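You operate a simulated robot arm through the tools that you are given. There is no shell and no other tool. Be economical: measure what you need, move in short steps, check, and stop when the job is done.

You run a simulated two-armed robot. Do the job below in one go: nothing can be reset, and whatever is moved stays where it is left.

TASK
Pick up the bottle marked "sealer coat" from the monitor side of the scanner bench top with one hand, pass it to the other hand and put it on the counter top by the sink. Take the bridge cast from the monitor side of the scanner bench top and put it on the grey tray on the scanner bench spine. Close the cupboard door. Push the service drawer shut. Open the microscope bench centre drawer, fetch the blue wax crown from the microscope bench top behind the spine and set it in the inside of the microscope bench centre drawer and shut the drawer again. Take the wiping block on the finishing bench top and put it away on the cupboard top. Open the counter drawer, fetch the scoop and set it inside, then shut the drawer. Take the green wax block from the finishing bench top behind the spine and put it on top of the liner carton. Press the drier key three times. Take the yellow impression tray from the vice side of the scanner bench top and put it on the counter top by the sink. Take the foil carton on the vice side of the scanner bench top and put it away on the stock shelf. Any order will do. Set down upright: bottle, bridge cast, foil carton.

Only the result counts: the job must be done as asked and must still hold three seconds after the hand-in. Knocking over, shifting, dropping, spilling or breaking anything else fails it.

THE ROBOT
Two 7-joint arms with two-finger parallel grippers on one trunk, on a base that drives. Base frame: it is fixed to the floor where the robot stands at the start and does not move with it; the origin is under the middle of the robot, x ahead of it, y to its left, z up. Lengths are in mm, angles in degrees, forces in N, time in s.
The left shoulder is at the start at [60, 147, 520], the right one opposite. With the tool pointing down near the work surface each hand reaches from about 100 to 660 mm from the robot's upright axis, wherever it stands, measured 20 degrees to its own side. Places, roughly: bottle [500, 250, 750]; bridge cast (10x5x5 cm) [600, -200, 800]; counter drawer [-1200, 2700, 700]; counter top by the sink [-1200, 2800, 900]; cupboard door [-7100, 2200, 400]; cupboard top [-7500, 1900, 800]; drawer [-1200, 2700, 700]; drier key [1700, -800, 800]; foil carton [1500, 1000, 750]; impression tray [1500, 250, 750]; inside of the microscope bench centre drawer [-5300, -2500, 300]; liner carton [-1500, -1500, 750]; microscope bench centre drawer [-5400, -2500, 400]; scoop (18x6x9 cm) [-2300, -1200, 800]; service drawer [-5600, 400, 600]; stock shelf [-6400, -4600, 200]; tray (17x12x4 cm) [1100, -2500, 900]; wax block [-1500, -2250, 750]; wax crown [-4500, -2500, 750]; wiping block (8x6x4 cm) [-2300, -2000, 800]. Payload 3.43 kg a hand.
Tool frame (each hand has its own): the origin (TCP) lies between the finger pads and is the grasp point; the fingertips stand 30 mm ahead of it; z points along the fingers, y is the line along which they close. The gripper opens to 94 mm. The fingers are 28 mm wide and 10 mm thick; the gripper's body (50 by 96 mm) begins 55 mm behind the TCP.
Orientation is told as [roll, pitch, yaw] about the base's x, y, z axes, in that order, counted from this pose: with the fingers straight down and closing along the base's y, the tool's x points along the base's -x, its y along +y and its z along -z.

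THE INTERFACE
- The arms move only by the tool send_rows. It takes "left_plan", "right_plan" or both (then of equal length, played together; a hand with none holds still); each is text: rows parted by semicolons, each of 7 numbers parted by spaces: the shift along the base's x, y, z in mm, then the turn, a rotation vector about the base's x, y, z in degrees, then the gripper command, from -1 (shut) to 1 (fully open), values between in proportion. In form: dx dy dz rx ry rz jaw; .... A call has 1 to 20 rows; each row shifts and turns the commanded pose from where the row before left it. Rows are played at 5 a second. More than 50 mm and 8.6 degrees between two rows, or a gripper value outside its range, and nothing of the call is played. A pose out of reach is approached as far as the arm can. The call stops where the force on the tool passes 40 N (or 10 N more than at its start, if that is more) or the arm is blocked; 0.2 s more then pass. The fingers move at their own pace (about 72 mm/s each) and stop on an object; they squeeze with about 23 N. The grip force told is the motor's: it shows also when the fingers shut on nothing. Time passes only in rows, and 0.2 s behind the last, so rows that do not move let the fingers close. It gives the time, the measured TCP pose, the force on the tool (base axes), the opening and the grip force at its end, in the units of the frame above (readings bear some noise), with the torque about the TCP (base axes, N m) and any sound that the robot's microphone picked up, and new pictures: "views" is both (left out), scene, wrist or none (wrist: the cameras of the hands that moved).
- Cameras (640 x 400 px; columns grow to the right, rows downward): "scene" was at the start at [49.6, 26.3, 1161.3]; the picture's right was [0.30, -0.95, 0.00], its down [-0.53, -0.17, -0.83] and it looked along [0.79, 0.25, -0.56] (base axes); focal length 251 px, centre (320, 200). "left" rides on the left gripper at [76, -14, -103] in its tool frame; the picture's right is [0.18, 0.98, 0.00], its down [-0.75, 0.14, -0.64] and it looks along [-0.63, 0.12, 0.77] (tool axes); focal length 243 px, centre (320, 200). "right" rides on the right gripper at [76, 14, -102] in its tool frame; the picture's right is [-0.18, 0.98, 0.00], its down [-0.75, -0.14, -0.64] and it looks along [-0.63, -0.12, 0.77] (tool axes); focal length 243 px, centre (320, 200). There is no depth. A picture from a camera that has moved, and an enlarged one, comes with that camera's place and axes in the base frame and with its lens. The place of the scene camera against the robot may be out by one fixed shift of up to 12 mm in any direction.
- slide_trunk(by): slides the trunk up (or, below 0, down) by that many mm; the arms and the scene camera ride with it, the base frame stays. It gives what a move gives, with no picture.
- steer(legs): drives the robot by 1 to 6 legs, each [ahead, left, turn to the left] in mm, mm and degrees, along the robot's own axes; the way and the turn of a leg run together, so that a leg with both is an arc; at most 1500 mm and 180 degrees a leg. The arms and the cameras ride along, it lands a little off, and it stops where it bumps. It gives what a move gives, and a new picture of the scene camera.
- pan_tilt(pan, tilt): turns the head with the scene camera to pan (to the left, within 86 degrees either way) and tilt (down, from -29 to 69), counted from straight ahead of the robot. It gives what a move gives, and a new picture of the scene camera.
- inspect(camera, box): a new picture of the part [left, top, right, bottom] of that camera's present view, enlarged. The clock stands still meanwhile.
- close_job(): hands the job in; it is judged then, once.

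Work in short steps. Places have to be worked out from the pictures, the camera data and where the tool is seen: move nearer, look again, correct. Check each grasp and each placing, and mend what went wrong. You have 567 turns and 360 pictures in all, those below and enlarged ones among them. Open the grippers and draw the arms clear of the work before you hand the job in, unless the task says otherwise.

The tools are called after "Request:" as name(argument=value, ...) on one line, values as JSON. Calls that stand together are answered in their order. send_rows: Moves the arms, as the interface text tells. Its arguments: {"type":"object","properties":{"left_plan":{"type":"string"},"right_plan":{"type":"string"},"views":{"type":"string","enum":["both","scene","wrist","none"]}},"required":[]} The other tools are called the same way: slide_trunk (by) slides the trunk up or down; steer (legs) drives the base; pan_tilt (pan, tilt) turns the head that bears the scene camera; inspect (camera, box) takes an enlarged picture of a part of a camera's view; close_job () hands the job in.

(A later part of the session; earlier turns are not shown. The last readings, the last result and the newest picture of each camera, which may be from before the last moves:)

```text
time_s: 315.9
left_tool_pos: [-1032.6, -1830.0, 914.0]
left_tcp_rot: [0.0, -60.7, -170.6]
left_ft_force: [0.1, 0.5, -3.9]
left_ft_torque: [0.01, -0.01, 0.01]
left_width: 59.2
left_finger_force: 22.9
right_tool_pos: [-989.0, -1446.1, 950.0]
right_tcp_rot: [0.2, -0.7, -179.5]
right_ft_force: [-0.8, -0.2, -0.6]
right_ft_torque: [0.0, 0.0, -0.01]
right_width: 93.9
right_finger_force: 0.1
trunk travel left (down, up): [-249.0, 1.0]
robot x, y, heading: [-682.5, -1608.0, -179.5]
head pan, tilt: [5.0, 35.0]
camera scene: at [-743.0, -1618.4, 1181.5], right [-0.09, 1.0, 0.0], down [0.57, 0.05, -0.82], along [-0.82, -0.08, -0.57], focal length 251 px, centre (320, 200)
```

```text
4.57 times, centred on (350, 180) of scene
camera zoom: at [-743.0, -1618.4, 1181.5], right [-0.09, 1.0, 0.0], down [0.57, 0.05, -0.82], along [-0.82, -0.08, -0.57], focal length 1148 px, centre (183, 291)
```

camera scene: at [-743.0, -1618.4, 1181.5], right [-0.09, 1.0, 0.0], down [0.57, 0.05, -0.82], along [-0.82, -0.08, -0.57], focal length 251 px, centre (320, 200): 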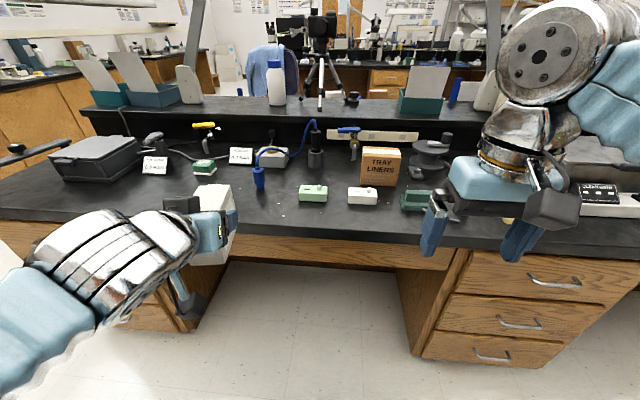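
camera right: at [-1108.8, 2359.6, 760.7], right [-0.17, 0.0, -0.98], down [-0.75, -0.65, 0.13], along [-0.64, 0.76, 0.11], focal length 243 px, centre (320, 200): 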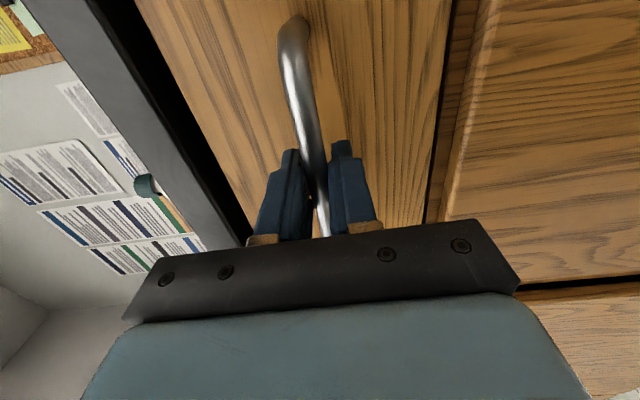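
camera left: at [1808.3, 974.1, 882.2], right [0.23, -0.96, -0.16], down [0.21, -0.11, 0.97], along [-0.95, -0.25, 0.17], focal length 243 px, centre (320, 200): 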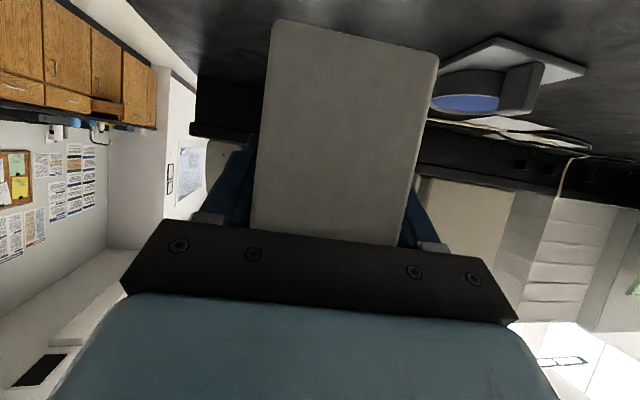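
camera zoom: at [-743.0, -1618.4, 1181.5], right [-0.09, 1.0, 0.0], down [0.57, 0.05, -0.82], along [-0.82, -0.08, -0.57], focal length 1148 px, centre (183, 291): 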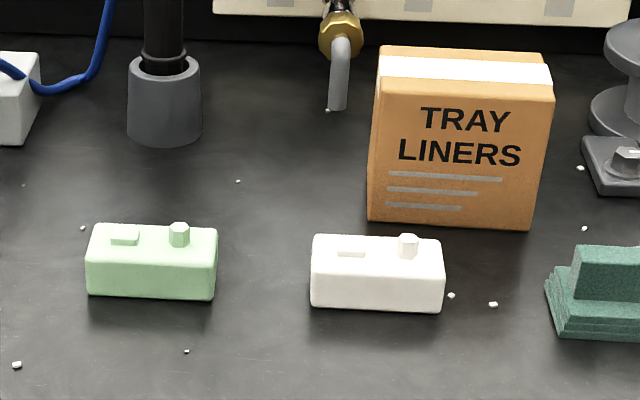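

The dark-green block with a waxy white bloom on a base fits the hint best ((-1450,-2081)). I raise the carton a bit and position the robot for the right hand.

Request:
send_rows(left_plan="10 0 15 0 0 0 -1; 10 0 15 0 0 0 -1; 10 0 10 0 0 0 -1", views="none")

Request:
steer(legs=[[0, 575, -0.5], [190, 0, 0]])

```text
time_s: 316.7
left_tool_pos: [-1006.0, -1830.7, 955.4]
left_tcp_rot: [0.0, -60.8, -170.7]
left_ft_force: [0.2, -0.1, -3.1]
left_ft_torque: [-0.02, -0.06, 0.0]
left_width: 59.4
left_finger_force: 22.7
right_tool_pos: [-987.8, -1445.0, 950.6]
right_tcp_rot: [0.2, -0.7, -179.6]
right_ft_force: [-1.0, 0.0, -0.9]
right_ft_torque: [0.0, -0.05, 0.01]
right_width: 94.4
right_finger_force: 0.1
trunk travel left (down, up): [-249.0, 1.0]
robot x, y, heading: [-683.4, -1609.1, -179.4]
head pan, tilt: [5.0, 35.0]
```

```text
time_s: 321.1
left_tool_pos: [-1195.7, -2393.0, 955.1]
left_tcp_rot: [0.0, -60.8, -171.2]
left_ft_force: [0.0, 0.4, -3.0]
left_ft_torque: [-0.01, 0.01, 0.02]
left_width: 59.1
left_finger_force: 23.0
right_tool_pos: [-1176.2, -2009.0, 950.5]
right_tcp_rot: [0.2, -0.7, 179.7]
right_ft_force: [-0.9, -0.2, -0.1]
right_ft_torque: [-0.01, 0.03, -0.03]
right_width: 94.1
right_finger_force: 0.1
trunk travel left (down, up): [-249.0, 1.0]
robot x, y, heading: [-867.0, -2179.2, 179.9]
head pan, tilt: [5.0, 35.0]
camera scene: at [-931.8, -2184.0, 1181.5], right [-0.08, 1.0, 0.0], down [0.57, 0.05, -0.82], along [-0.82, -0.07, -0.57], focal length 251 px, centre (320, 200)
```

scene: 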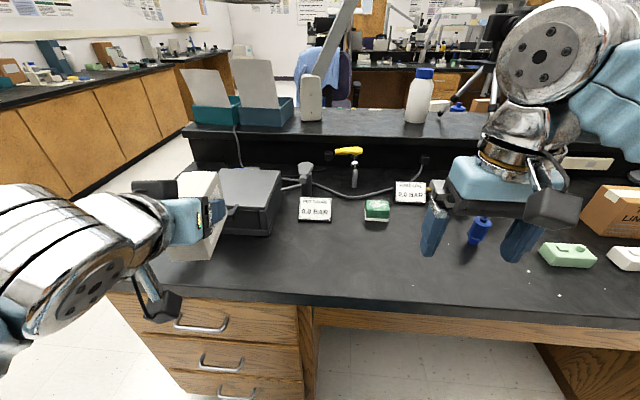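

Block at (-1453,-2078). I bring the right hand over it.

Request:
send_rows(right_plan="-5 -35 -20 0 0 0 1; -5 -34 -20 0 0 0 1; -47 0 -8 0 0 0 1; -47 0 -8 0 0 0 1; -47 0 -8 0 0 0 1; -47 0 -8 0 0 0 1; -47 0 -8 0 0 0 1; 0 0 0 0 0 0 1", views="wrist")

```text
time_s: 322.9
left_tool_pos: [-1195.4, -2393.2, 956.1]
left_tcp_rot: [0.0, -60.7, -171.3]
left_ft_force: [0.1, 0.8, -2.8]
left_ft_torque: [0.01, -0.08, -0.01]
left_width: 59.4
left_finger_force: 22.6
right_tool_pos: [-1419.6, -2079.2, 869.5]
right_tcp_rot: [0.1, -0.7, 179.7]
right_ft_force: [-0.9, -0.3, 0.2]
right_ft_torque: [0.0, 0.02, 0.0]
right_width: 93.7
right_finger_force: 0.1
trunk travel left (down, up): [-249.0, 1.0]
robot x, y, heading: [-871.2, -2180.6, 179.5]
head pan, tilt: [5.0, 35.0]
camera right: at [-1342.8, -2093.2, 971.5], right [-0.19, -0.98, 0.01], down [-0.75, 0.15, 0.65], along [-0.64, 0.12, -0.76], focal length 243 px, centre (320, 200)
```

right: 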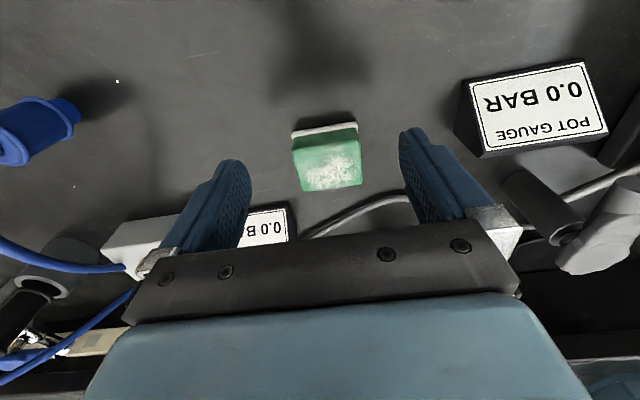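

Block centre ≈(-1453,-2080), about 62 mm wide along y. I descend and close.

Request:
send_rows(right_plan="-17 0 -10 0 0 0 1; -16 0 -15 0 0 0 1; 0 0 -20 0 0 0 1; 0 0 -20 0 0 0 1; 0 0 -7 0 0 0 1; 0 0 0 0 0 0 -1; 0 0 0 0 0 0 -1; 0 0 0 0 0 0 -1; 0 0 0 0 0 0 -1", views="wrist")

```text
time_s: 324.9
left_tool_pos: [-1195.7, -2394.0, 955.5]
left_tcp_rot: [-0.1, -60.7, -171.3]
left_ft_force: [-1.0, 0.3, -3.1]
left_ft_torque: [0.0, -0.06, -0.01]
left_width: 59.2
left_finger_force: 23.6
right_tool_pos: [-1451.9, -2075.6, 800.8]
right_tcp_rot: [0.2, -0.9, 179.9]
right_ft_force: [-2.3, 0.9, 16.7]
right_ft_torque: [0.57, 0.01, 0.03]
right_width: 59.7
right_finger_force: 22.8
trunk travel left (down, up): [-249.0, 1.0]
robot x, y, heading: [-870.0, -2174.5, 179.7]
head pan, tilt: [5.0, 35.0]
camera right: at [-1374.3, -2090.6, 902.5], right [-0.19, -0.98, 0.01], down [-0.74, 0.15, 0.65], along [-0.64, 0.12, -0.76], focal length 243 px, centre (320, 200)
```

right: 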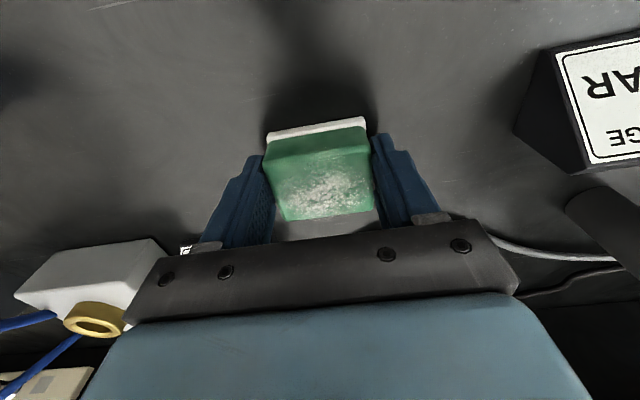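

Gripped (59.7 mm), tips lightly pressing. I lift and check.

Request:
send_rows(right_plan="0 0 3 0 0 0 -1; 0 0 15 0 0 0 -1; 0 0 30 0 0 0 -1; 0 0 40 0 0 0 -1; 20 0 30 0 0 0 -1", views="both")

```text
time_s: 326.1
left_tool_pos: [-1197.8, -2391.8, 956.6]
left_tcp_rot: [-0.1, -60.7, -171.3]
left_ft_force: [-0.8, 0.1, -2.2]
left_ft_torque: [0.03, -0.05, 0.02]
left_width: 59.4
left_finger_force: 23.0
right_tool_pos: [-1432.7, -2078.3, 904.0]
right_tcp_rot: [0.2, -0.6, 180.0]
right_ft_force: [-0.1, -0.7, -1.7]
right_ft_torque: [-0.01, -0.04, -0.01]
right_width: 59.5
right_finger_force: 22.2
right hand out of reach, approached as far as the arm can: row 4, 5
trunk travel left (down, up): [-249.0, 1.0]
robot x, y, heading: [-868.6, -2175.9, 179.8]
head pan, tilt: [5.0, 35.0]
camera scene: at [-932.4, -2183.8, 1181.5], right [-0.08, 1.0, 0.0], down [0.57, 0.05, -0.82], along [-0.82, -0.07, -0.57], focal length 251 px, centre (320, 200)
camera right: at [-1356.4, -2091.7, 1005.4], right [-0.18, -0.98, 0.01], down [-0.75, 0.14, 0.65], along [-0.64, 0.12, -0.76], focal length 243 px, centre (320, 200)
```

scene: 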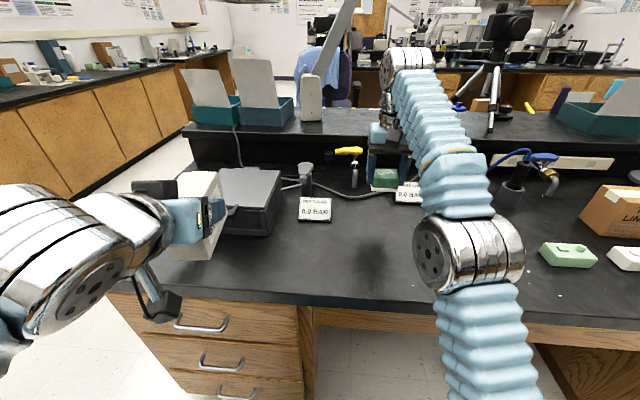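
right: 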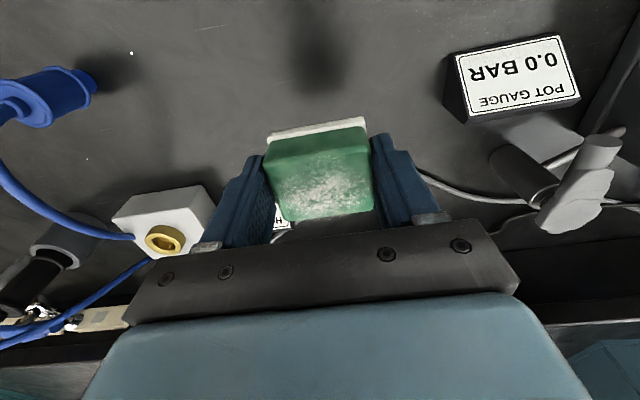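

The wax block is in hand. I draw it back and drive right to face the liner carton (top ≈(-1478,-1498,863)).

Request:
send_rows(right_plan="45 0 10 0 0 0 -1; 45 0 10 0 0 0 -1; 45 0 10 0 0 0 -1; 45 10 8 0 0 0 -1; 45 20 5 0 0 0 -1; 0 30 0 0 0 0 -1", views="none")

Request:
steer(legs=[[-60, 0, 0], [0, -545, 0]])

```text
time_s: 327.5
left_tool_pos: [-1196.8, -2393.4, 957.0]
left_tcp_rot: [0.0, -60.7, -171.3]
left_ft_force: [0.8, 0.4, -2.3]
left_ft_torque: [0.0, -0.01, -0.01]
left_width: 59.6
left_finger_force: 22.7
right_tool_pos: [-1209.1, -2017.7, 951.7]
right_tcp_rot: [0.2, -0.7, 179.8]
right_ft_force: [0.3, -0.4, -1.1]
right_ft_torque: [-0.01, 0.01, 0.02]
right_width: 59.6
right_finger_force: 23.5
trunk travel left (down, up): [-249.0, 1.0]
robot x, y, heading: [-870.1, -2178.6, 179.8]
head pan, tilt: [5.0, 35.0]
```

```text
time_s: 331.3
left_tool_pos: [-1136.4, -1832.8, 955.3]
left_tcp_rot: [0.1, -60.7, -170.6]
left_ft_force: [0.3, 0.2, -2.6]
left_ft_torque: [0.04, -0.05, 0.0]
left_width: 59.3
left_finger_force: 22.7
right_tool_pos: [-1154.1, -1459.6, 951.4]
right_tcp_rot: [0.2, -0.7, -179.5]
right_ft_force: [0.5, -0.1, -1.9]
right_ft_torque: [0.03, -0.03, -0.01]
right_width: 59.5
right_finger_force: 22.2
trunk travel left (down, up): [-249.0, 1.0]
robot x, y, heading: [-815.5, -1615.1, -179.6]
head pan, tilt: [5.0, 35.0]
camera scene: at [-873.9, -1621.1, 1181.5], right [-0.1, 1.0, 0.0], down [0.57, 0.06, -0.82], along [-0.82, -0.08, -0.57], focal length 251 px, centre (320, 200)
```

scene: 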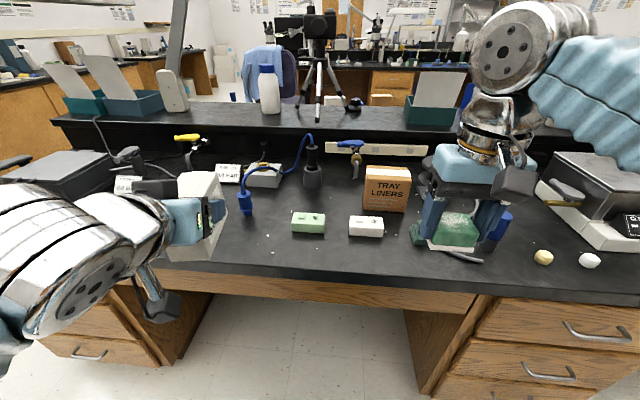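

Carton top confirmed at about (-1475,-1500,866). I drive 115 mm nearer.

Request:
steer(legs=[[115, 0, 0]])

Request:
send_rows(right_plan="-40 -8 -5 0 0 0 -1; -40 -8 -5 0 0 0 -1; -40 -8 -6 0 0 0 -1; -40 -8 -6 0 0 0 -1; -40 -8 -3 0 0 0 -1; 0 0 0 0 0 0 -1", views="both")

```text
time_s: 332.5
left_tool_pos: [-1251.5, -1834.1, 956.1]
left_tcp_rot: [0.0, -60.6, -170.8]
left_ft_force: [0.4, 0.2, -2.7]
left_ft_torque: [-0.01, 0.0, 0.02]
left_width: 59.2
left_finger_force: 22.5
right_tool_pos: [-1270.2, -1460.1, 950.6]
right_tcp_rot: [0.2, -0.8, -179.6]
right_ft_force: [0.5, -0.3, -2.6]
right_ft_torque: [0.0, 0.01, -0.04]
right_width: 59.7
right_finger_force: 23.0
trunk travel left (down, up): [-249.0, 1.0]
robot x, y, heading: [-923.4, -1612.4, -179.5]
head pan, tilt: [5.0, 35.0]
camera scene: at [-989.0, -1621.9, 1181.5], right [-0.09, 1.0, 0.0], down [0.57, 0.05, -0.82], along [-0.82, -0.08, -0.57], focal length 251 px, centre (320, 200)
```

scene: 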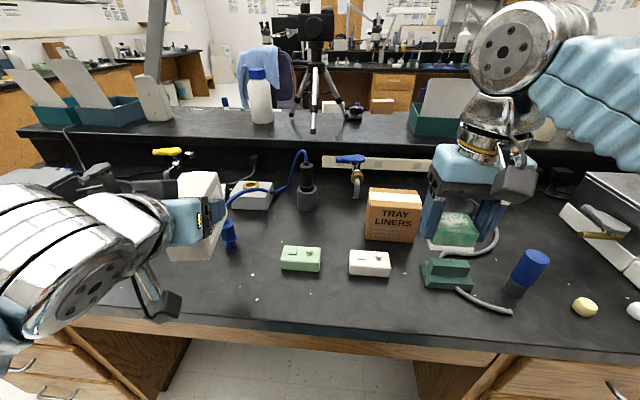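

```text
time_s: 333.9
left_tool_pos: [-1251.9, -1833.9, 955.2]
left_tcp_rot: [-0.1, -60.6, -170.8]
left_ft_force: [-1.2, -0.7, -3.3]
left_ft_torque: [0.0, -0.03, -0.02]
left_width: 59.3
left_finger_force: 22.7
right_tool_pos: [-1469.5, -1496.7, 923.3]
right_tcp_rot: [0.2, -0.6, -179.6]
right_ft_force: [-0.5, 0.5, -1.5]
right_ft_torque: [0.0, 0.0, -0.01]
right_width: 60.0
right_finger_force: 23.2
trunk travel left (down, up): [-249.0, 1.0]
robot x, y, heading: [-924.3, -1614.3, -179.7]
head pan, tilt: [5.0, 35.0]
camera scene: at [-989.7, -1622.0, 1181.5], right [-0.09, 1.0, 0.0], down [0.57, 0.05, -0.82], along [-0.82, -0.08, -0.57], focal length 251 px, centre (320, 200)
camera right: at [-1391.8, -1511.4, 1025.2], right [-0.18, -0.98, 0.01], down [-0.75, 0.14, 0.65], along [-0.64, 0.11, -0.76], focal length 243 px, centre (320, 200)
```

scene: 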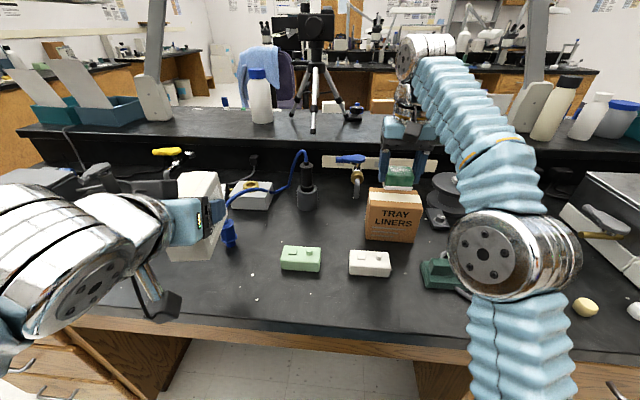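
right: 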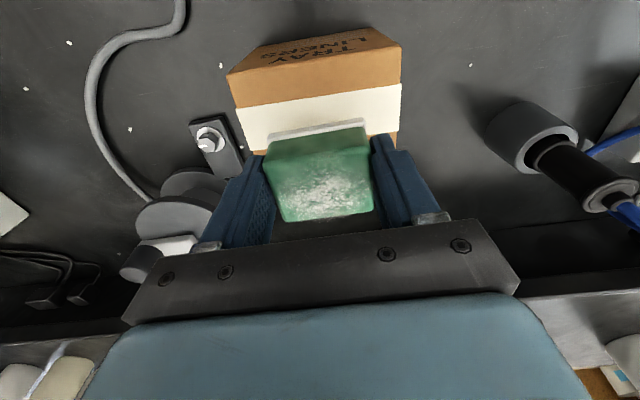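

The wrist view puts the carton top at x -1421…-1479, y≈-1503. I shift +22 mm in x, -5 in y, and lower to contact.

Request:
send_rows(right_plan="11 -3 0 0 0 0 -1; 11 -2 0 0 0 0 -1; 0 0 -8 0 0 0 -1; 0 0 -4 0 0 0 -1; 0 0 -3 0 0 0 -1; 0 0 -3 0 0 0 -1; 0 0 -3 0 0 0 -1; 0 0 -3 0 0 0 -1", views="wrist")

```text
time_s: 335.7
left_tool_pos: [-1252.5, -1832.6, 955.4]
left_tcp_rot: [0.0, -60.7, -170.7]
left_ft_force: [0.3, 0.5, -2.7]
left_ft_torque: [-0.01, -0.04, -0.02]
left_width: 59.7
left_finger_force: 23.0
right_tool_pos: [-1447.7, -1502.8, 901.2]
right_tcp_rot: [0.2, -0.6, -179.6]
right_ft_force: [-0.4, -0.1, -1.0]
right_ft_torque: [0.02, -0.04, 0.0]
right_width: 59.7
right_finger_force: 23.2
trunk travel left (down, up): [-249.0, 1.0]
robot x, y, heading: [-927.6, -1613.2, -179.8]
head pan, tilt: [5.0, 35.0]
camera right: at [-1370.2, -1517.0, 1002.7], right [-0.18, -0.98, 0.01], down [-0.75, 0.14, 0.65], along [-0.64, 0.11, -0.76], focal length 243 px, centre (320, 200)
```

right: 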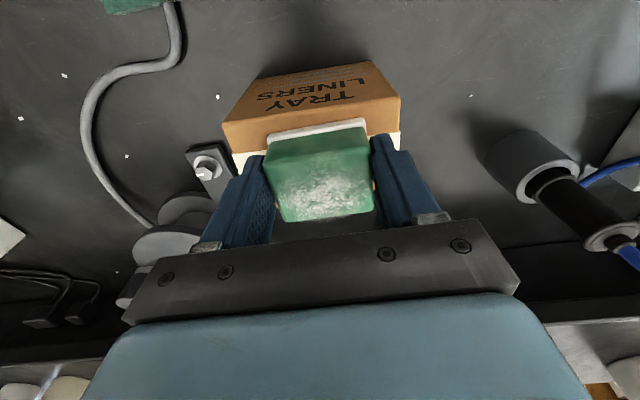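

Not in contact yet; continue in 2–3 mm steps.

Request:
send_rows(right_plan="-3 0 -3 0 0 0 -1; 0 0 -3 0 0 0 -1; 0 0 -3 0 0 0 -1; 0 0 -2 0 0 0 -1; 0 0 -2 0 0 0 -1; 0 0 -2 0 0 0 -1", views="none")

```text
time_s: 336.4
left_tool_pos: [-1251.0, -1833.9, 954.2]
left_tcp_rot: [-0.1, -60.7, -170.8]
left_ft_force: [0.2, 0.1, -2.9]
left_ft_torque: [-0.03, -0.02, -0.02]
left_width: 59.2
left_finger_force: 23.2
right_tool_pos: [-1448.2, -1503.5, 900.9]
right_tcp_rot: [0.5, -1.5, -179.7]
right_ft_force: [1.7, 0.9, 18.9]
right_ft_torque: [0.62, -0.42, -0.03]
right_width: 60.0
right_finger_force: 22.8
trunk travel left (down, up): [-249.0, 1.0]
robot x, y, heading: [-925.3, -1610.1, -179.4]
head pan, tilt: [5.0, 35.0]
stopped in row 3 (right hand): the force on the tool passed its limit at 45 N (the readings are from after the stop); the commanded pose is now the measured one
```

Contact (z≈899). I ease 1 mm up, open and rise.

Request:
send_rows(right_plan="0 0 1 0 0.9 0 -1; 0 0 0 0 0 0 0; 0 0 0 0 0 0 0.6; 0 0 0 0 0 0 0.6; 0 0 10 0 0 0 0.6; 0 0 15 0 0 0 0.6; 0 0 20 0 0 0 0.6", views="wrist")

```text
time_s: 338.1
left_tool_pos: [-1251.0, -1834.7, 954.9]
left_tcp_rot: [0.0, -60.7, -170.8]
left_ft_force: [0.5, 0.6, -3.0]
left_ft_torque: [0.0, -0.02, 0.03]
left_width: 59.0
left_finger_force: 22.5
right_tool_pos: [-1449.3, -1503.4, 944.5]
right_tcp_rot: [0.4, -2.0, -179.8]
right_ft_force: [-0.3, -0.5, 0.7]
right_ft_torque: [-0.03, 0.05, 0.05]
right_width: 75.3
right_finger_force: 0.1
trunk travel left (down, up): [-249.0, 1.0]
robot x, y, heading: [-927.5, -1610.8, -179.8]
head pan, tilt: [5.0, 35.0]
camera right: at [-1369.3, -1516.5, 1045.8], right [-0.18, -0.98, 0.01], down [-0.73, 0.14, 0.67], along [-0.66, 0.11, -0.74], focal length 243 px, centre (320, 200)
```

right: 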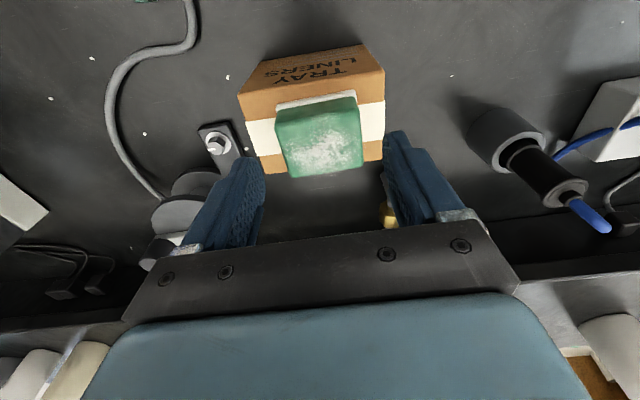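

The wax block sits on the liner carton. I retract, back out, and go round the south end of the finishing bench to its west side.

Request:
send_rows(right_plan="30 0 5 0 1 0 1; 45 0 5 0 0 0 1; 45 0 0 0 0 0 1; 45 0 0 0 0 0 1; 45 0 0 0 0 0 1", views="scene")

Request:
steer(legs=[[-350, 0, 0], [0, 1450, 0], [0, 200, 0]])

```text
time_s: 339.2
left_tool_pos: [-1251.8, -1833.9, 956.1]
left_tcp_rot: [0.0, -60.8, -170.6]
left_ft_force: [0.1, 0.3, -3.9]
left_ft_torque: [0.01, -0.04, -0.01]
left_width: 59.3
left_finger_force: 23.0
right_tool_pos: [-1241.5, -1500.3, 953.8]
right_tcp_rot: [0.3, -3.1, -179.7]
right_ft_force: [0.1, -1.3, -0.1]
right_ft_torque: [0.01, -0.02, 0.04]
right_width: 93.9
right_finger_force: 0.0
trunk travel left (down, up): [-249.0, 1.0]
robot x, y, heading: [-930.4, -1614.0, -179.7]
head pan, tilt: [5.0, 35.0]
camera scene: at [-989.5, -1621.9, 1181.5], right [-0.09, 1.0, 0.0], down [0.57, 0.05, -0.82], along [-0.82, -0.08, -0.57], focal length 251 px, centre (320, 200)
```

scene: 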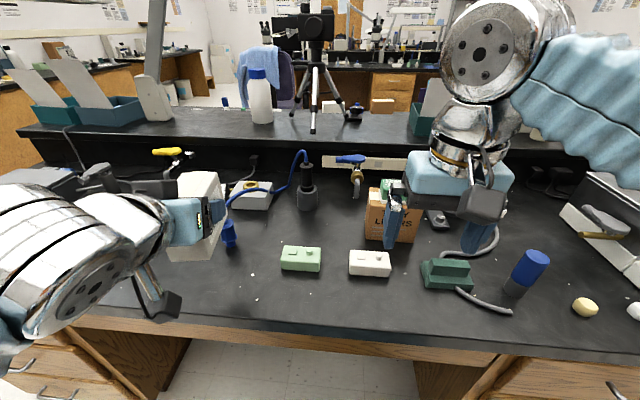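

```text
time_s: 349.2
left_tool_pos: [-914.9, -3408.3, 957.3]
left_tcp_rot: [0.1, -60.7, -171.8]
left_ft_force: [0.4, 0.5, -3.7]
left_ft_torque: [-0.01, 0.01, 0.01]
left_width: 59.1
left_finger_force: 22.9
right_tool_pos: [-898.4, -3074.6, 953.7]
right_tcp_rot: [0.4, -3.1, 179.3]
right_ft_force: [-0.1, 0.4, -0.5]
right_ft_torque: [-0.04, -0.04, 0.0]
right_width: 93.9
right_finger_force: 0.1
trunk travel left (down, up): [-249.0, 1.0]
robot x, y, heading: [-588.1, -3195.3, 179.3]
head pan, tilt: [5.0, 35.0]
camera scene: at [-648.7, -3201.9, 1181.5], right [-0.08, 1.0, 0.0], down [0.57, 0.04, -0.82], along [-0.82, -0.06, -0.57], focal length 251 px, centre (320, 200)
```

scene: 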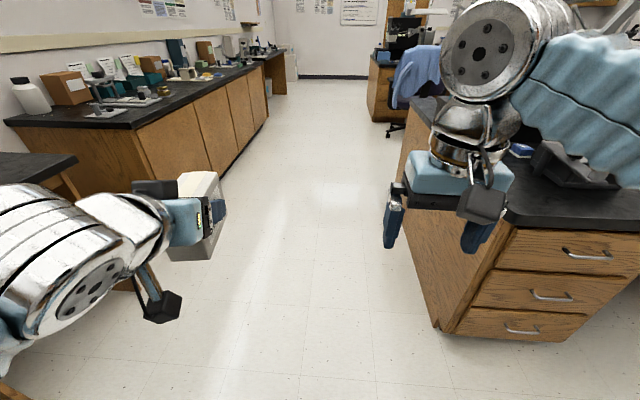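

The aisle is clear; a chair with a jacket stands by the bench's west side. I drive on 1450 mm and look.

Request:
steer(legs=[[1450, 60, 0.5]])

Request:
pan_tilt(pan=-35, tilt=20)

```text
time_s: 356.4
left_tool_pos: [-2355.2, -3443.5, 954.8]
left_tcp_rot: [-0.1, -60.6, -172.5]
left_ft_force: [-0.1, 0.5, -2.2]
left_ft_torque: [0.0, -0.02, 0.0]
left_width: 59.5
left_finger_force: 23.0
right_tool_pos: [-2334.4, -3109.4, 953.8]
right_tcp_rot: [0.5, -3.1, 178.7]
right_ft_force: [-0.2, -0.5, -0.2]
right_ft_torque: [-0.02, -0.03, 0.01]
right_width: 94.1
right_finger_force: 0.1
trunk travel left (down, up): [-249.0, 1.0]
robot x, y, heading: [-2026.5, -3228.6, 178.8]
head pan, tilt: [5.0, 35.0]
camera scene: at [-2086.2, -3238.9, 1181.5], right [-0.07, 1.0, 0.0], down [0.57, 0.04, -0.82], along [-0.82, -0.05, -0.57], focal length 251 px, centre (320, 200)
```

scene: 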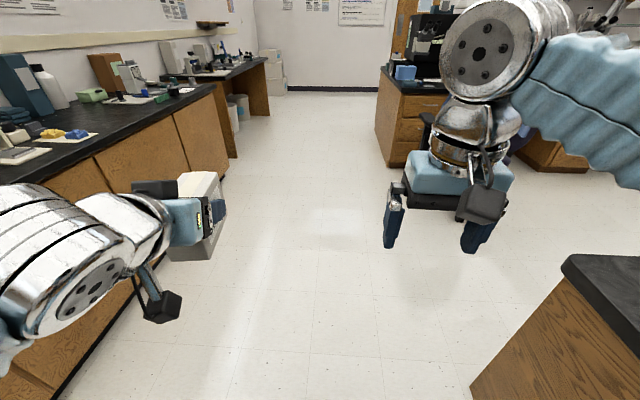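

```text
time_s: 357.4
left_tool_pos: [-2354.7, -3441.9, 955.4]
left_tcp_rot: [0.1, -60.8, -172.4]
left_ft_force: [-0.5, 0.4, -2.7]
left_ft_torque: [0.0, -0.03, 0.01]
left_width: 59.5
left_finger_force: 23.5
right_tool_pos: [-2335.4, -3109.1, 954.1]
right_tcp_rot: [0.4, -3.1, 178.7]
right_ft_force: [0.1, -0.2, 0.1]
right_ft_torque: [-0.01, 0.01, 0.03]
right_width: 94.2
right_finger_force: 0.1
trunk travel left (down, up): [-249.0, 1.0]
robot x, y, heading: [-2022.1, -3228.5, 178.7]
head pan, tilt: [-35.0, 20.0]
camera scene: at [-2073.5, -3178.2, 1205.3], right [0.59, 0.81, 0.0], down [0.28, -0.2, -0.94], along [-0.76, 0.55, -0.34], focal length 251 px, centre (320, 200)
```

scene: 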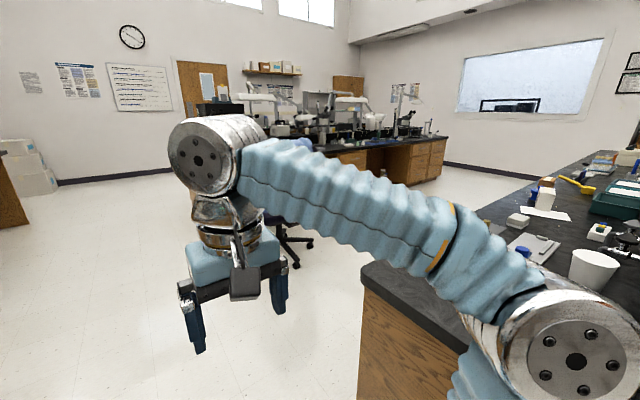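

West edge x≈-2480 and the west aisle is free. I drive on, turn to face +x and run up along the bench to the scoop.

Request:
steer(legs=[[1030, 0, 0], [0, 0, -179], [0, 1300, 0], [0, 830, 0]])

Request:
pan_tilt(pan=-5, tilt=30)

```text
time_s: 380.3
left_tool_pos: [-2766.1, -833.9, 955.2]
left_tcp_rot: [0.1, -60.7, 10.3]
left_ft_force: [-0.8, -1.1, -2.6]
left_ft_torque: [-0.04, 0.07, -0.02]
left_width: 59.4
left_finger_force: 23.1
right_tool_pos: [-2769.4, -1166.6, 953.2]
right_tcp_rot: [0.4, -3.2, 1.3]
right_ft_force: [-0.8, 0.1, 0.0]
right_ft_torque: [-0.01, 0.0, -0.04]
right_width: 94.1
right_finger_force: 0.1
trunk travel left (down, up): [-249.0, 1.0]
robot x, y, heading: [-3086.9, -1058.4, 1.3]
head pan, tilt: [-35.0, 20.0]
camera scene: at [-3043.9, -1112.5, 1205.4], right [-0.55, -0.83, 0.0], down [-0.29, 0.19, -0.94], along [0.78, -0.52, -0.34], focal length 251 px, centre (320, 200)
```

scene: 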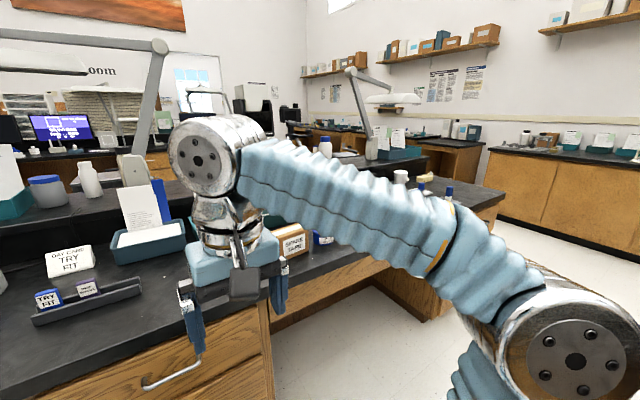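

```text
time_s: 381.3
left_tool_pos: [-2766.0, -833.6, 954.9]
left_tcp_rot: [0.0, -60.6, 10.4]
left_ft_force: [1.2, -0.9, -1.7]
left_ft_torque: [-0.03, -0.02, 0.01]
left_width: 59.4
left_finger_force: 22.8
right_tool_pos: [-2768.7, -1168.6, 953.9]
right_tcp_rot: [0.4, -3.1, 1.3]
right_ft_force: [-0.8, -0.2, 0.4]
right_ft_torque: [-0.02, -0.03, 0.01]
right_width: 93.7
right_finger_force: 0.1
trunk travel left (down, up): [-249.0, 1.0]
robot x, y, heading: [-3084.7, -1058.0, 1.3]
head pan, tilt: [-5.0, 30.0]
camera scene: at [-3031.3, -1066.6, 1189.3], right [-0.06, -1.0, 0.0], down [-0.5, 0.03, -0.87], along [0.86, -0.05, -0.5], focal length 251 px, centre (320, 200)
```

scene: 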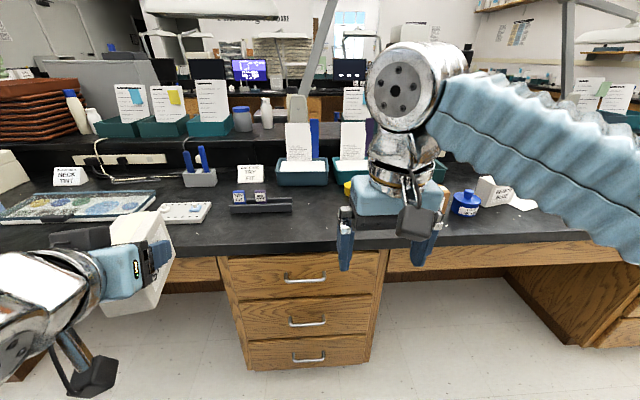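

The scoop may be hidden behind the right hand (a yellow bit shows). I strafe right a little to see.

Request:
steer(legs=[[0, -220, -1.3]])

Request:
inspect(camera="scene", box=[180, 140, 360, 250])

```text
time_s: 383.0
left_tool_pos: [-2756.2, -1062.2, 956.6]
left_tcp_rot: [0.0, -60.7, 9.0]
left_ft_force: [-0.2, -0.4, -2.6]
left_ft_torque: [-0.04, 0.02, 0.0]
left_width: 59.1
left_finger_force: 23.1
right_tool_pos: [-2768.6, -1394.2, 954.3]
right_tcp_rot: [0.3, -3.1, -0.1]
right_ft_force: [0.4, 0.5, -0.4]
right_ft_torque: [0.0, 0.0, -0.01]
right_width: 93.9
right_finger_force: 0.0
trunk travel left (down, up): [-249.0, 1.0]
robot x, y, heading: [-3084.7, -1277.4, -0.0]
head pan, tilt: [-5.0, 30.0]
camera scene: at [-3028.5, -1286.9, 1189.3], right [-0.09, -1.0, 0.0], down [-0.5, 0.04, -0.87], along [0.86, -0.08, -0.5], focal length 251 px, centre (320, 200)
```

scene: 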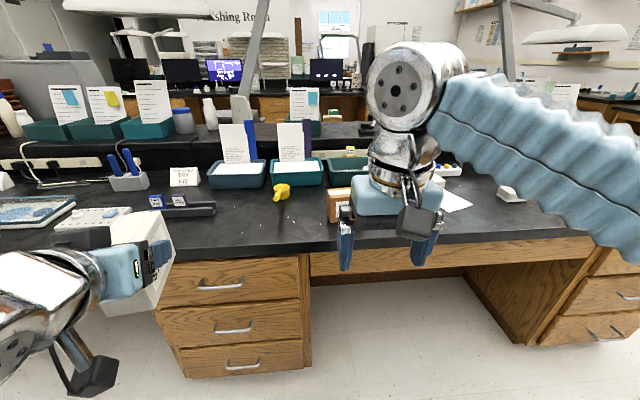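

```text
3.56 times, centred on (270, 195) of scene
camera zoom: at [-3028.5, -1286.9, 1189.3], right [-0.09, -1.0, 0.0], down [-0.5, 0.04, -0.87], along [0.86, -0.08, -0.5], focal length 893 px, centre (498, 218)
```

zoom: 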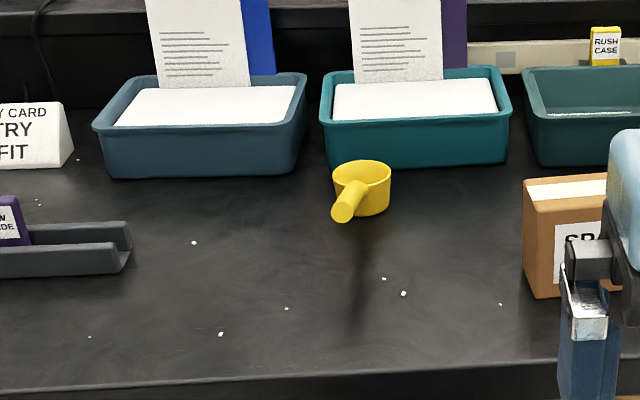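

The yellow scoop: cup at about (-2284,-1228) with its handle rising toward me. I move the robot so the right hand faces it.

Request:
steer(legs=[[290, 175, 0]])

Request:
send_rows(right_plan="40 0 -12 0 1 0 1; 40 0 -12 0 1 0 1; 40 -5 -12 0 1 0 1; 30 -5 -10 0 0 0 1; 0 0 0 0 0 0 1", views="both")

```text
time_s: 385.2
left_tool_pos: [-2457.6, -883.9, 956.1]
left_tcp_rot: [-0.1, -60.5, 8.9]
left_ft_force: [-0.9, 0.6, -2.5]
left_ft_torque: [0.01, -0.01, 0.01]
left_width: 59.2
left_finger_force: 22.2
right_tool_pos: [-2470.5, -1216.7, 954.0]
right_tcp_rot: [0.4, -3.1, -0.2]
right_ft_force: [-0.6, 0.4, 0.2]
right_ft_torque: [-0.03, -0.01, -0.03]
right_width: 93.8
right_finger_force: 0.0
trunk travel left (down, up): [-249.0, 1.0]
robot x, y, heading: [-2785.8, -1100.0, 0.1]
head pan, tilt: [-5.0, 30.0]
camera scene: at [-2729.1, -1109.6, 1189.3], right [-0.09, -1.0, 0.0], down [-0.5, 0.04, -0.87], along [0.86, -0.08, -0.5], focal length 251 px, centre (320, 200)
```

scene: 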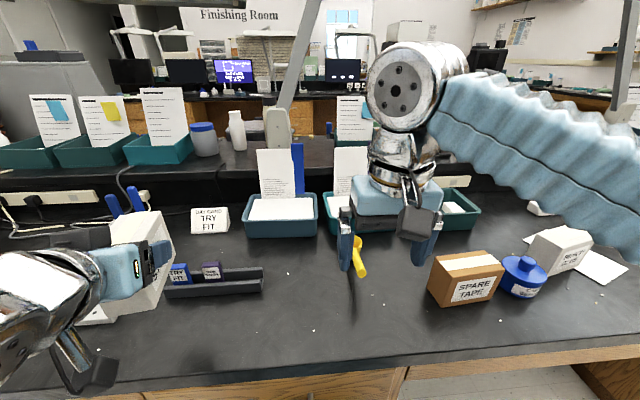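

```text
time_s: 386.4
left_tool_pos: [-2456.6, -884.6, 955.9]
left_tcp_rot: [0.0, -60.5, 8.9]
left_ft_force: [0.0, -0.6, -3.4]
left_ft_torque: [0.0, 0.06, 0.0]
left_width: 59.1
left_finger_force: 22.4
right_tool_pos: [-2322.8, -1227.3, 906.9]
right_tcp_rot: [0.3, -0.1, -0.1]
right_ft_force: [0.7, -0.4, -1.0]
right_ft_torque: [0.0, -0.01, -0.02]
right_width: 93.8
right_finger_force: 0.1
trunk travel left (down, up): [-249.0, 1.0]
robot x, y, heading: [-2787.9, -1101.2, -0.1]
head pan, tilt: [-5.0, 30.0]
camera scene: at [-2728.8, -1109.6, 1189.3], right [-0.09, -1.0, 0.0], down [-0.5, 0.04, -0.87], along [0.86, -0.08, -0.5], focal length 251 px, centre (320, 200)
camera right: at [-2399.0, -1213.6, 1010.3], right [0.19, 0.98, 0.01], down [0.75, -0.15, 0.64], along [0.63, -0.11, -0.77], focal length 243 px, centre (320, 200)
```

scene: 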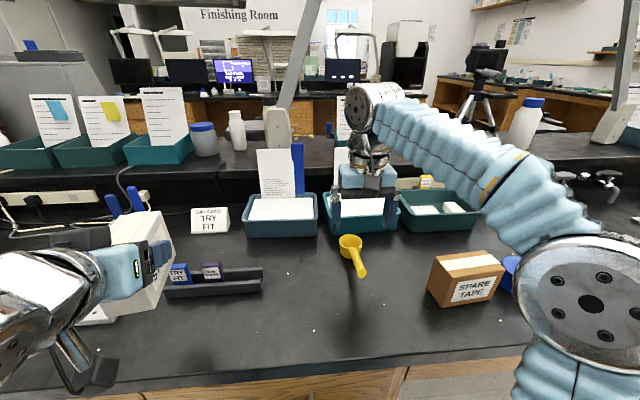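
right: 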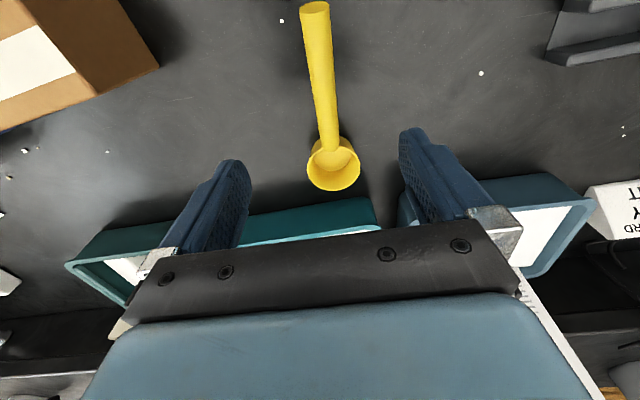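

Cup centre ≈(-2274,-1222), handle toward me. I centre over the cup, descend and close on it.

Request:
send_rows(right_plan="25 3 -20 0 0 0 1; 24 2 -20 0 0 0 1; 0 0 -22 0 0 0 1; 0 0 0 0 0 0 1", views="wrist")

```text
time_s: 387.4
left_tool_pos: [-2456.3, -884.5, 954.8]
left_tcp_rot: [0.0, -60.6, 8.8]
left_ft_force: [0.9, 0.5, -2.2]
left_ft_torque: [0.0, 0.05, -0.01]
left_width: 59.1
left_finger_force: 23.0
right_tool_pos: [-2270.2, -1223.5, 846.2]
right_tcp_rot: [0.4, -0.1, -0.1]
right_ft_force: [0.3, -0.1, -0.1]
right_ft_torque: [-0.03, -0.01, 0.02]
right_width: 94.0
right_finger_force: 0.0
trunk travel left (down, up): [-249.0, 1.0]
robot x, y, heading: [-2783.2, -1102.7, -0.2]
head pan, tilt: [-5.0, 30.0]
camera right: at [-2347.2, -1210.3, 948.4], right [0.19, 0.98, 0.01], down [0.75, -0.15, 0.64], along [0.63, -0.11, -0.77], focal length 243 px, centre (320, 200)
```

right: 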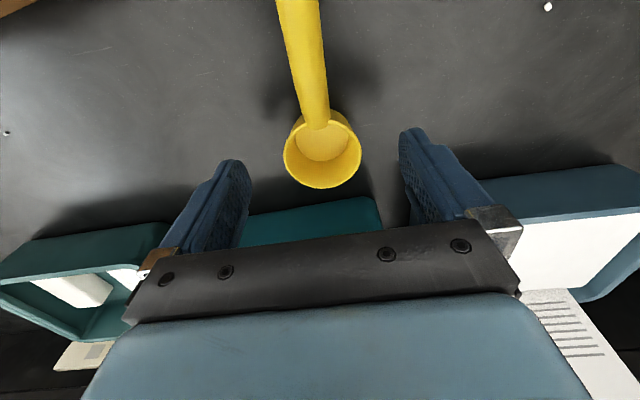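

Request:
send_rows(right_plan="-2 2 -18 0 0 0 1; 0 0 -16 0 0 0 1; 0 0 -12 0 0 0 1; 0 0 0 0 0 0 -1; 0 0 0 0 0 0 -1; 0 0 0 0 0 0 -1; 0 0 0 0 0 0 -1", views="none")

Request:
send_rows(right_plan="0 0 15 0 0 0 -1; 0 0 25 0 0 0 -1; 0 0 30 0 0 0 -1; -30 0 20 0 0 0 -1", views="both")

```text
time_s: 389.0
left_tool_pos: [-2458.1, -883.1, 955.9]
left_tcp_rot: [-0.1, -60.7, 8.9]
left_ft_force: [0.4, -0.5, -2.8]
left_ft_torque: [-0.01, 0.03, -0.02]
left_width: 59.3
left_finger_force: 23.6
right_tool_pos: [-2272.5, -1221.8, 799.9]
right_tcp_rot: [0.3, -0.2, -0.2]
right_ft_force: [3.5, -0.1, 16.4]
right_ft_torque: [-0.29, -0.2, 0.07]
right_width: 54.5
right_finger_force: 22.6
trunk travel left (down, up): [-249.0, 1.0]
robot x, y, heading: [-2781.4, -1099.1, 0.1]
head pan, tilt: [-5.0, 30.0]
```

```text
time_s: 390.0
left_tool_pos: [-2456.9, -882.9, 955.6]
left_tcp_rot: [0.1, -60.6, 8.9]
left_ft_force: [0.1, 0.4, -2.8]
left_ft_torque: [0.03, -0.02, 0.02]
left_width: 59.4
left_finger_force: 22.7
right_tool_pos: [-2301.9, -1219.2, 888.5]
right_tcp_rot: [0.4, -0.1, 0.0]
right_ft_force: [-0.1, 0.8, -0.7]
right_ft_torque: [-0.01, 0.04, -0.01]
right_width: 54.7
right_finger_force: 23.3
trunk travel left (down, up): [-249.0, 1.0]
robot x, y, heading: [-2784.8, -1104.1, -0.0]
head pan, tilt: [-5.0, 30.0]
camera scene: at [-2728.5, -1109.5, 1189.3], right [-0.09, -1.0, 0.0], down [-0.5, 0.04, -0.87], along [0.86, -0.07, -0.5], focal length 251 px, centre (320, 200)
camera right: at [-2379.4, -1206.2, 992.1], right [0.18, 0.98, 0.01], down [0.75, -0.15, 0.64], along [0.63, -0.11, -0.77], focal length 243 px, centre (320, 200)
```

scene: 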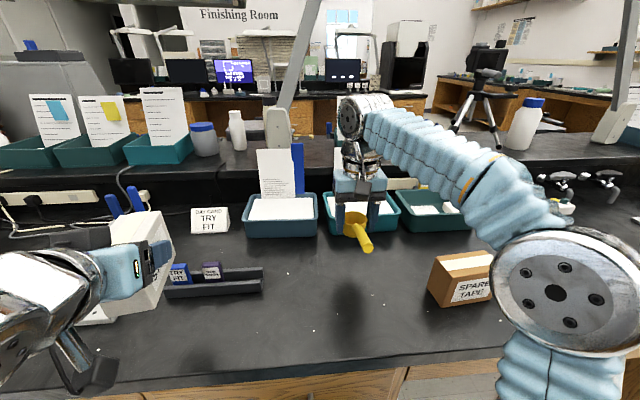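
right: 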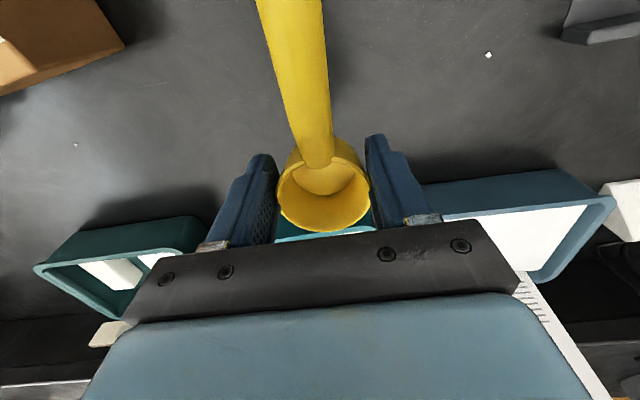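

The scoop is in hand (54.7 mm). I retract and drive north along the west aisle, round to the counter.

Request:
send_rows(right_plan="-40 0 15 0 0 0 -1; -40 0 15 0 0 0 -1; -40 0 15 0 0 0 -1; -40 0 15 0 0 0 -1", views="none")

Request:
steer(legs=[[-230, 0, 0], [0, 1400, 0], [0, 1280, 0]])

```text
time_s: 391.0
left_tool_pos: [-2456.8, -883.9, 955.0]
left_tcp_rot: [0.1, -60.6, 8.9]
left_ft_force: [-0.1, 1.1, -3.1]
left_ft_torque: [0.0, 0.02, -0.02]
left_width: 59.5
left_finger_force: 22.9
right_tool_pos: [-2467.6, -1221.7, 950.4]
right_tcp_rot: [0.4, -0.2, -0.1]
right_ft_force: [0.0, -0.2, -0.6]
right_ft_torque: [-0.01, 0.03, 0.0]
right_width: 54.7
right_finger_force: 22.6
trunk travel left (down, up): [-249.0, 1.0]
robot x, y, heading: [-2789.6, -1104.0, 0.2]
head pan, tilt: [-5.0, 30.0]
```

```text
time_s: 405.1
left_tool_pos: [-2677.6, 1726.4, 955.6]
left_tcp_rot: [0.0, -60.6, 8.2]
left_ft_force: [-0.3, 0.1, -3.0]
left_ft_torque: [0.0, 0.06, 0.03]
left_width: 59.1
left_finger_force: 23.3
right_tool_pos: [-2693.5, 1389.4, 949.0]
right_tcp_rot: [0.3, -0.1, -0.9]
right_ft_force: [0.0, -0.4, -1.2]
right_ft_torque: [-0.04, 0.01, 0.0]
right_width: 54.6
right_finger_force: 23.0
trunk travel left (down, up): [-249.0, 1.0]
robot x, y, heading: [-3009.4, 1514.3, -1.0]
head pan, tilt: [-5.0, 30.0]
camera scene: at [-2953.6, 1504.4, 1189.3], right [-0.1, -0.99, 0.0], down [-0.5, 0.05, -0.87], along [0.86, -0.09, -0.5], focal length 251 px, centre (320, 200)
```

scene: 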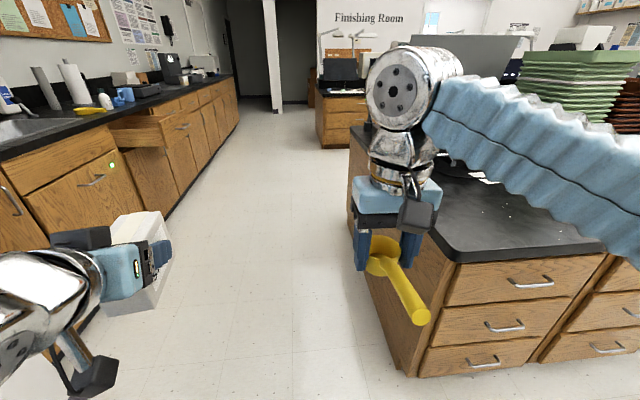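

I drive to the drawer and turn to face the counter.

Request:
steer(legs=[[1450, 90, 1], [240, 0, 0], [0, 0, 90]])

Request:
pan_tilt(pan=-10, tilt=38)

```text
time_s: 417.5
left_tool_pos: [-1525.8, 1924.4, 955.2]
left_tcp_rot: [0.0, -60.5, 98.7]
left_ft_force: [-0.5, -0.3, -2.6]
left_ft_torque: [-0.01, 0.0, 0.02]
left_width: 59.2
left_finger_force: 23.2
right_tool_pos: [-1188.6, 1913.4, 950.6]
right_tcp_rot: [0.4, -0.1, 89.6]
right_ft_force: [-0.2, 0.3, -0.8]
right_ft_torque: [0.01, -0.03, -0.01]
right_width: 54.4
right_finger_force: 23.0
trunk travel left (down, up): [-249.0, 1.0]
robot x, y, heading: [-1311.3, 1598.4, 90.0]
head pan, tilt: [-5.0, 30.0]
camera scene: at [-1307.8, 1656.8, 1189.3], right [1.0, -0.09, 0.0], down [-0.05, -0.5, -0.87], along [0.08, 0.86, -0.5], focal length 251 px, centre (320, 200)
```

scene: 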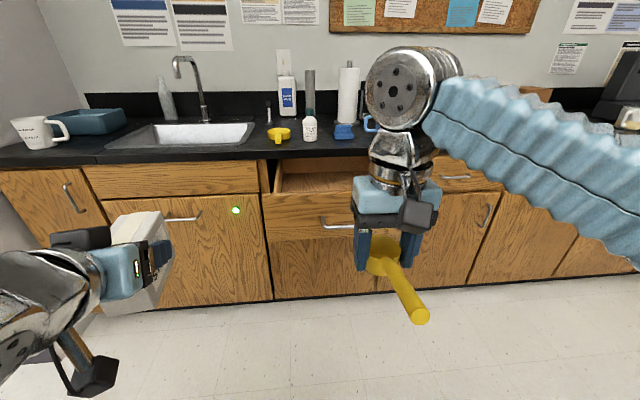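

```text
time_s: 418.2
left_tool_pos: [-1527.9, 1924.8, 954.8]
left_tcp_rot: [0.0, -60.5, 98.6]
left_ft_force: [-0.3, -1.2, -3.0]
left_ft_torque: [-0.02, 0.0, -0.01]
left_width: 59.2
left_finger_force: 23.2
right_tool_pos: [-1190.9, 1913.5, 950.7]
right_tcp_rot: [0.4, -0.1, 89.7]
right_ft_force: [0.2, 0.3, -1.6]
right_ft_torque: [-0.02, 0.0, 0.0]
right_width: 54.7
right_finger_force: 23.0
trunk travel left (down, up): [-249.0, 1.0]
robot x, y, heading: [-1311.9, 1596.1, 90.0]
head pan, tilt: [-10.0, 38.0]
camera scene: at [-1300.7, 1651.7, 1177.0], right [0.98, -0.18, 0.0], down [-0.11, -0.61, -0.79], along [0.14, 0.78, -0.62], focal length 251 px, centre (320, 200)
```

scene: 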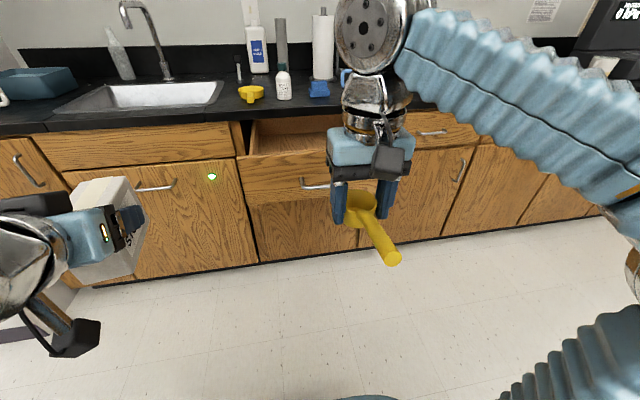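

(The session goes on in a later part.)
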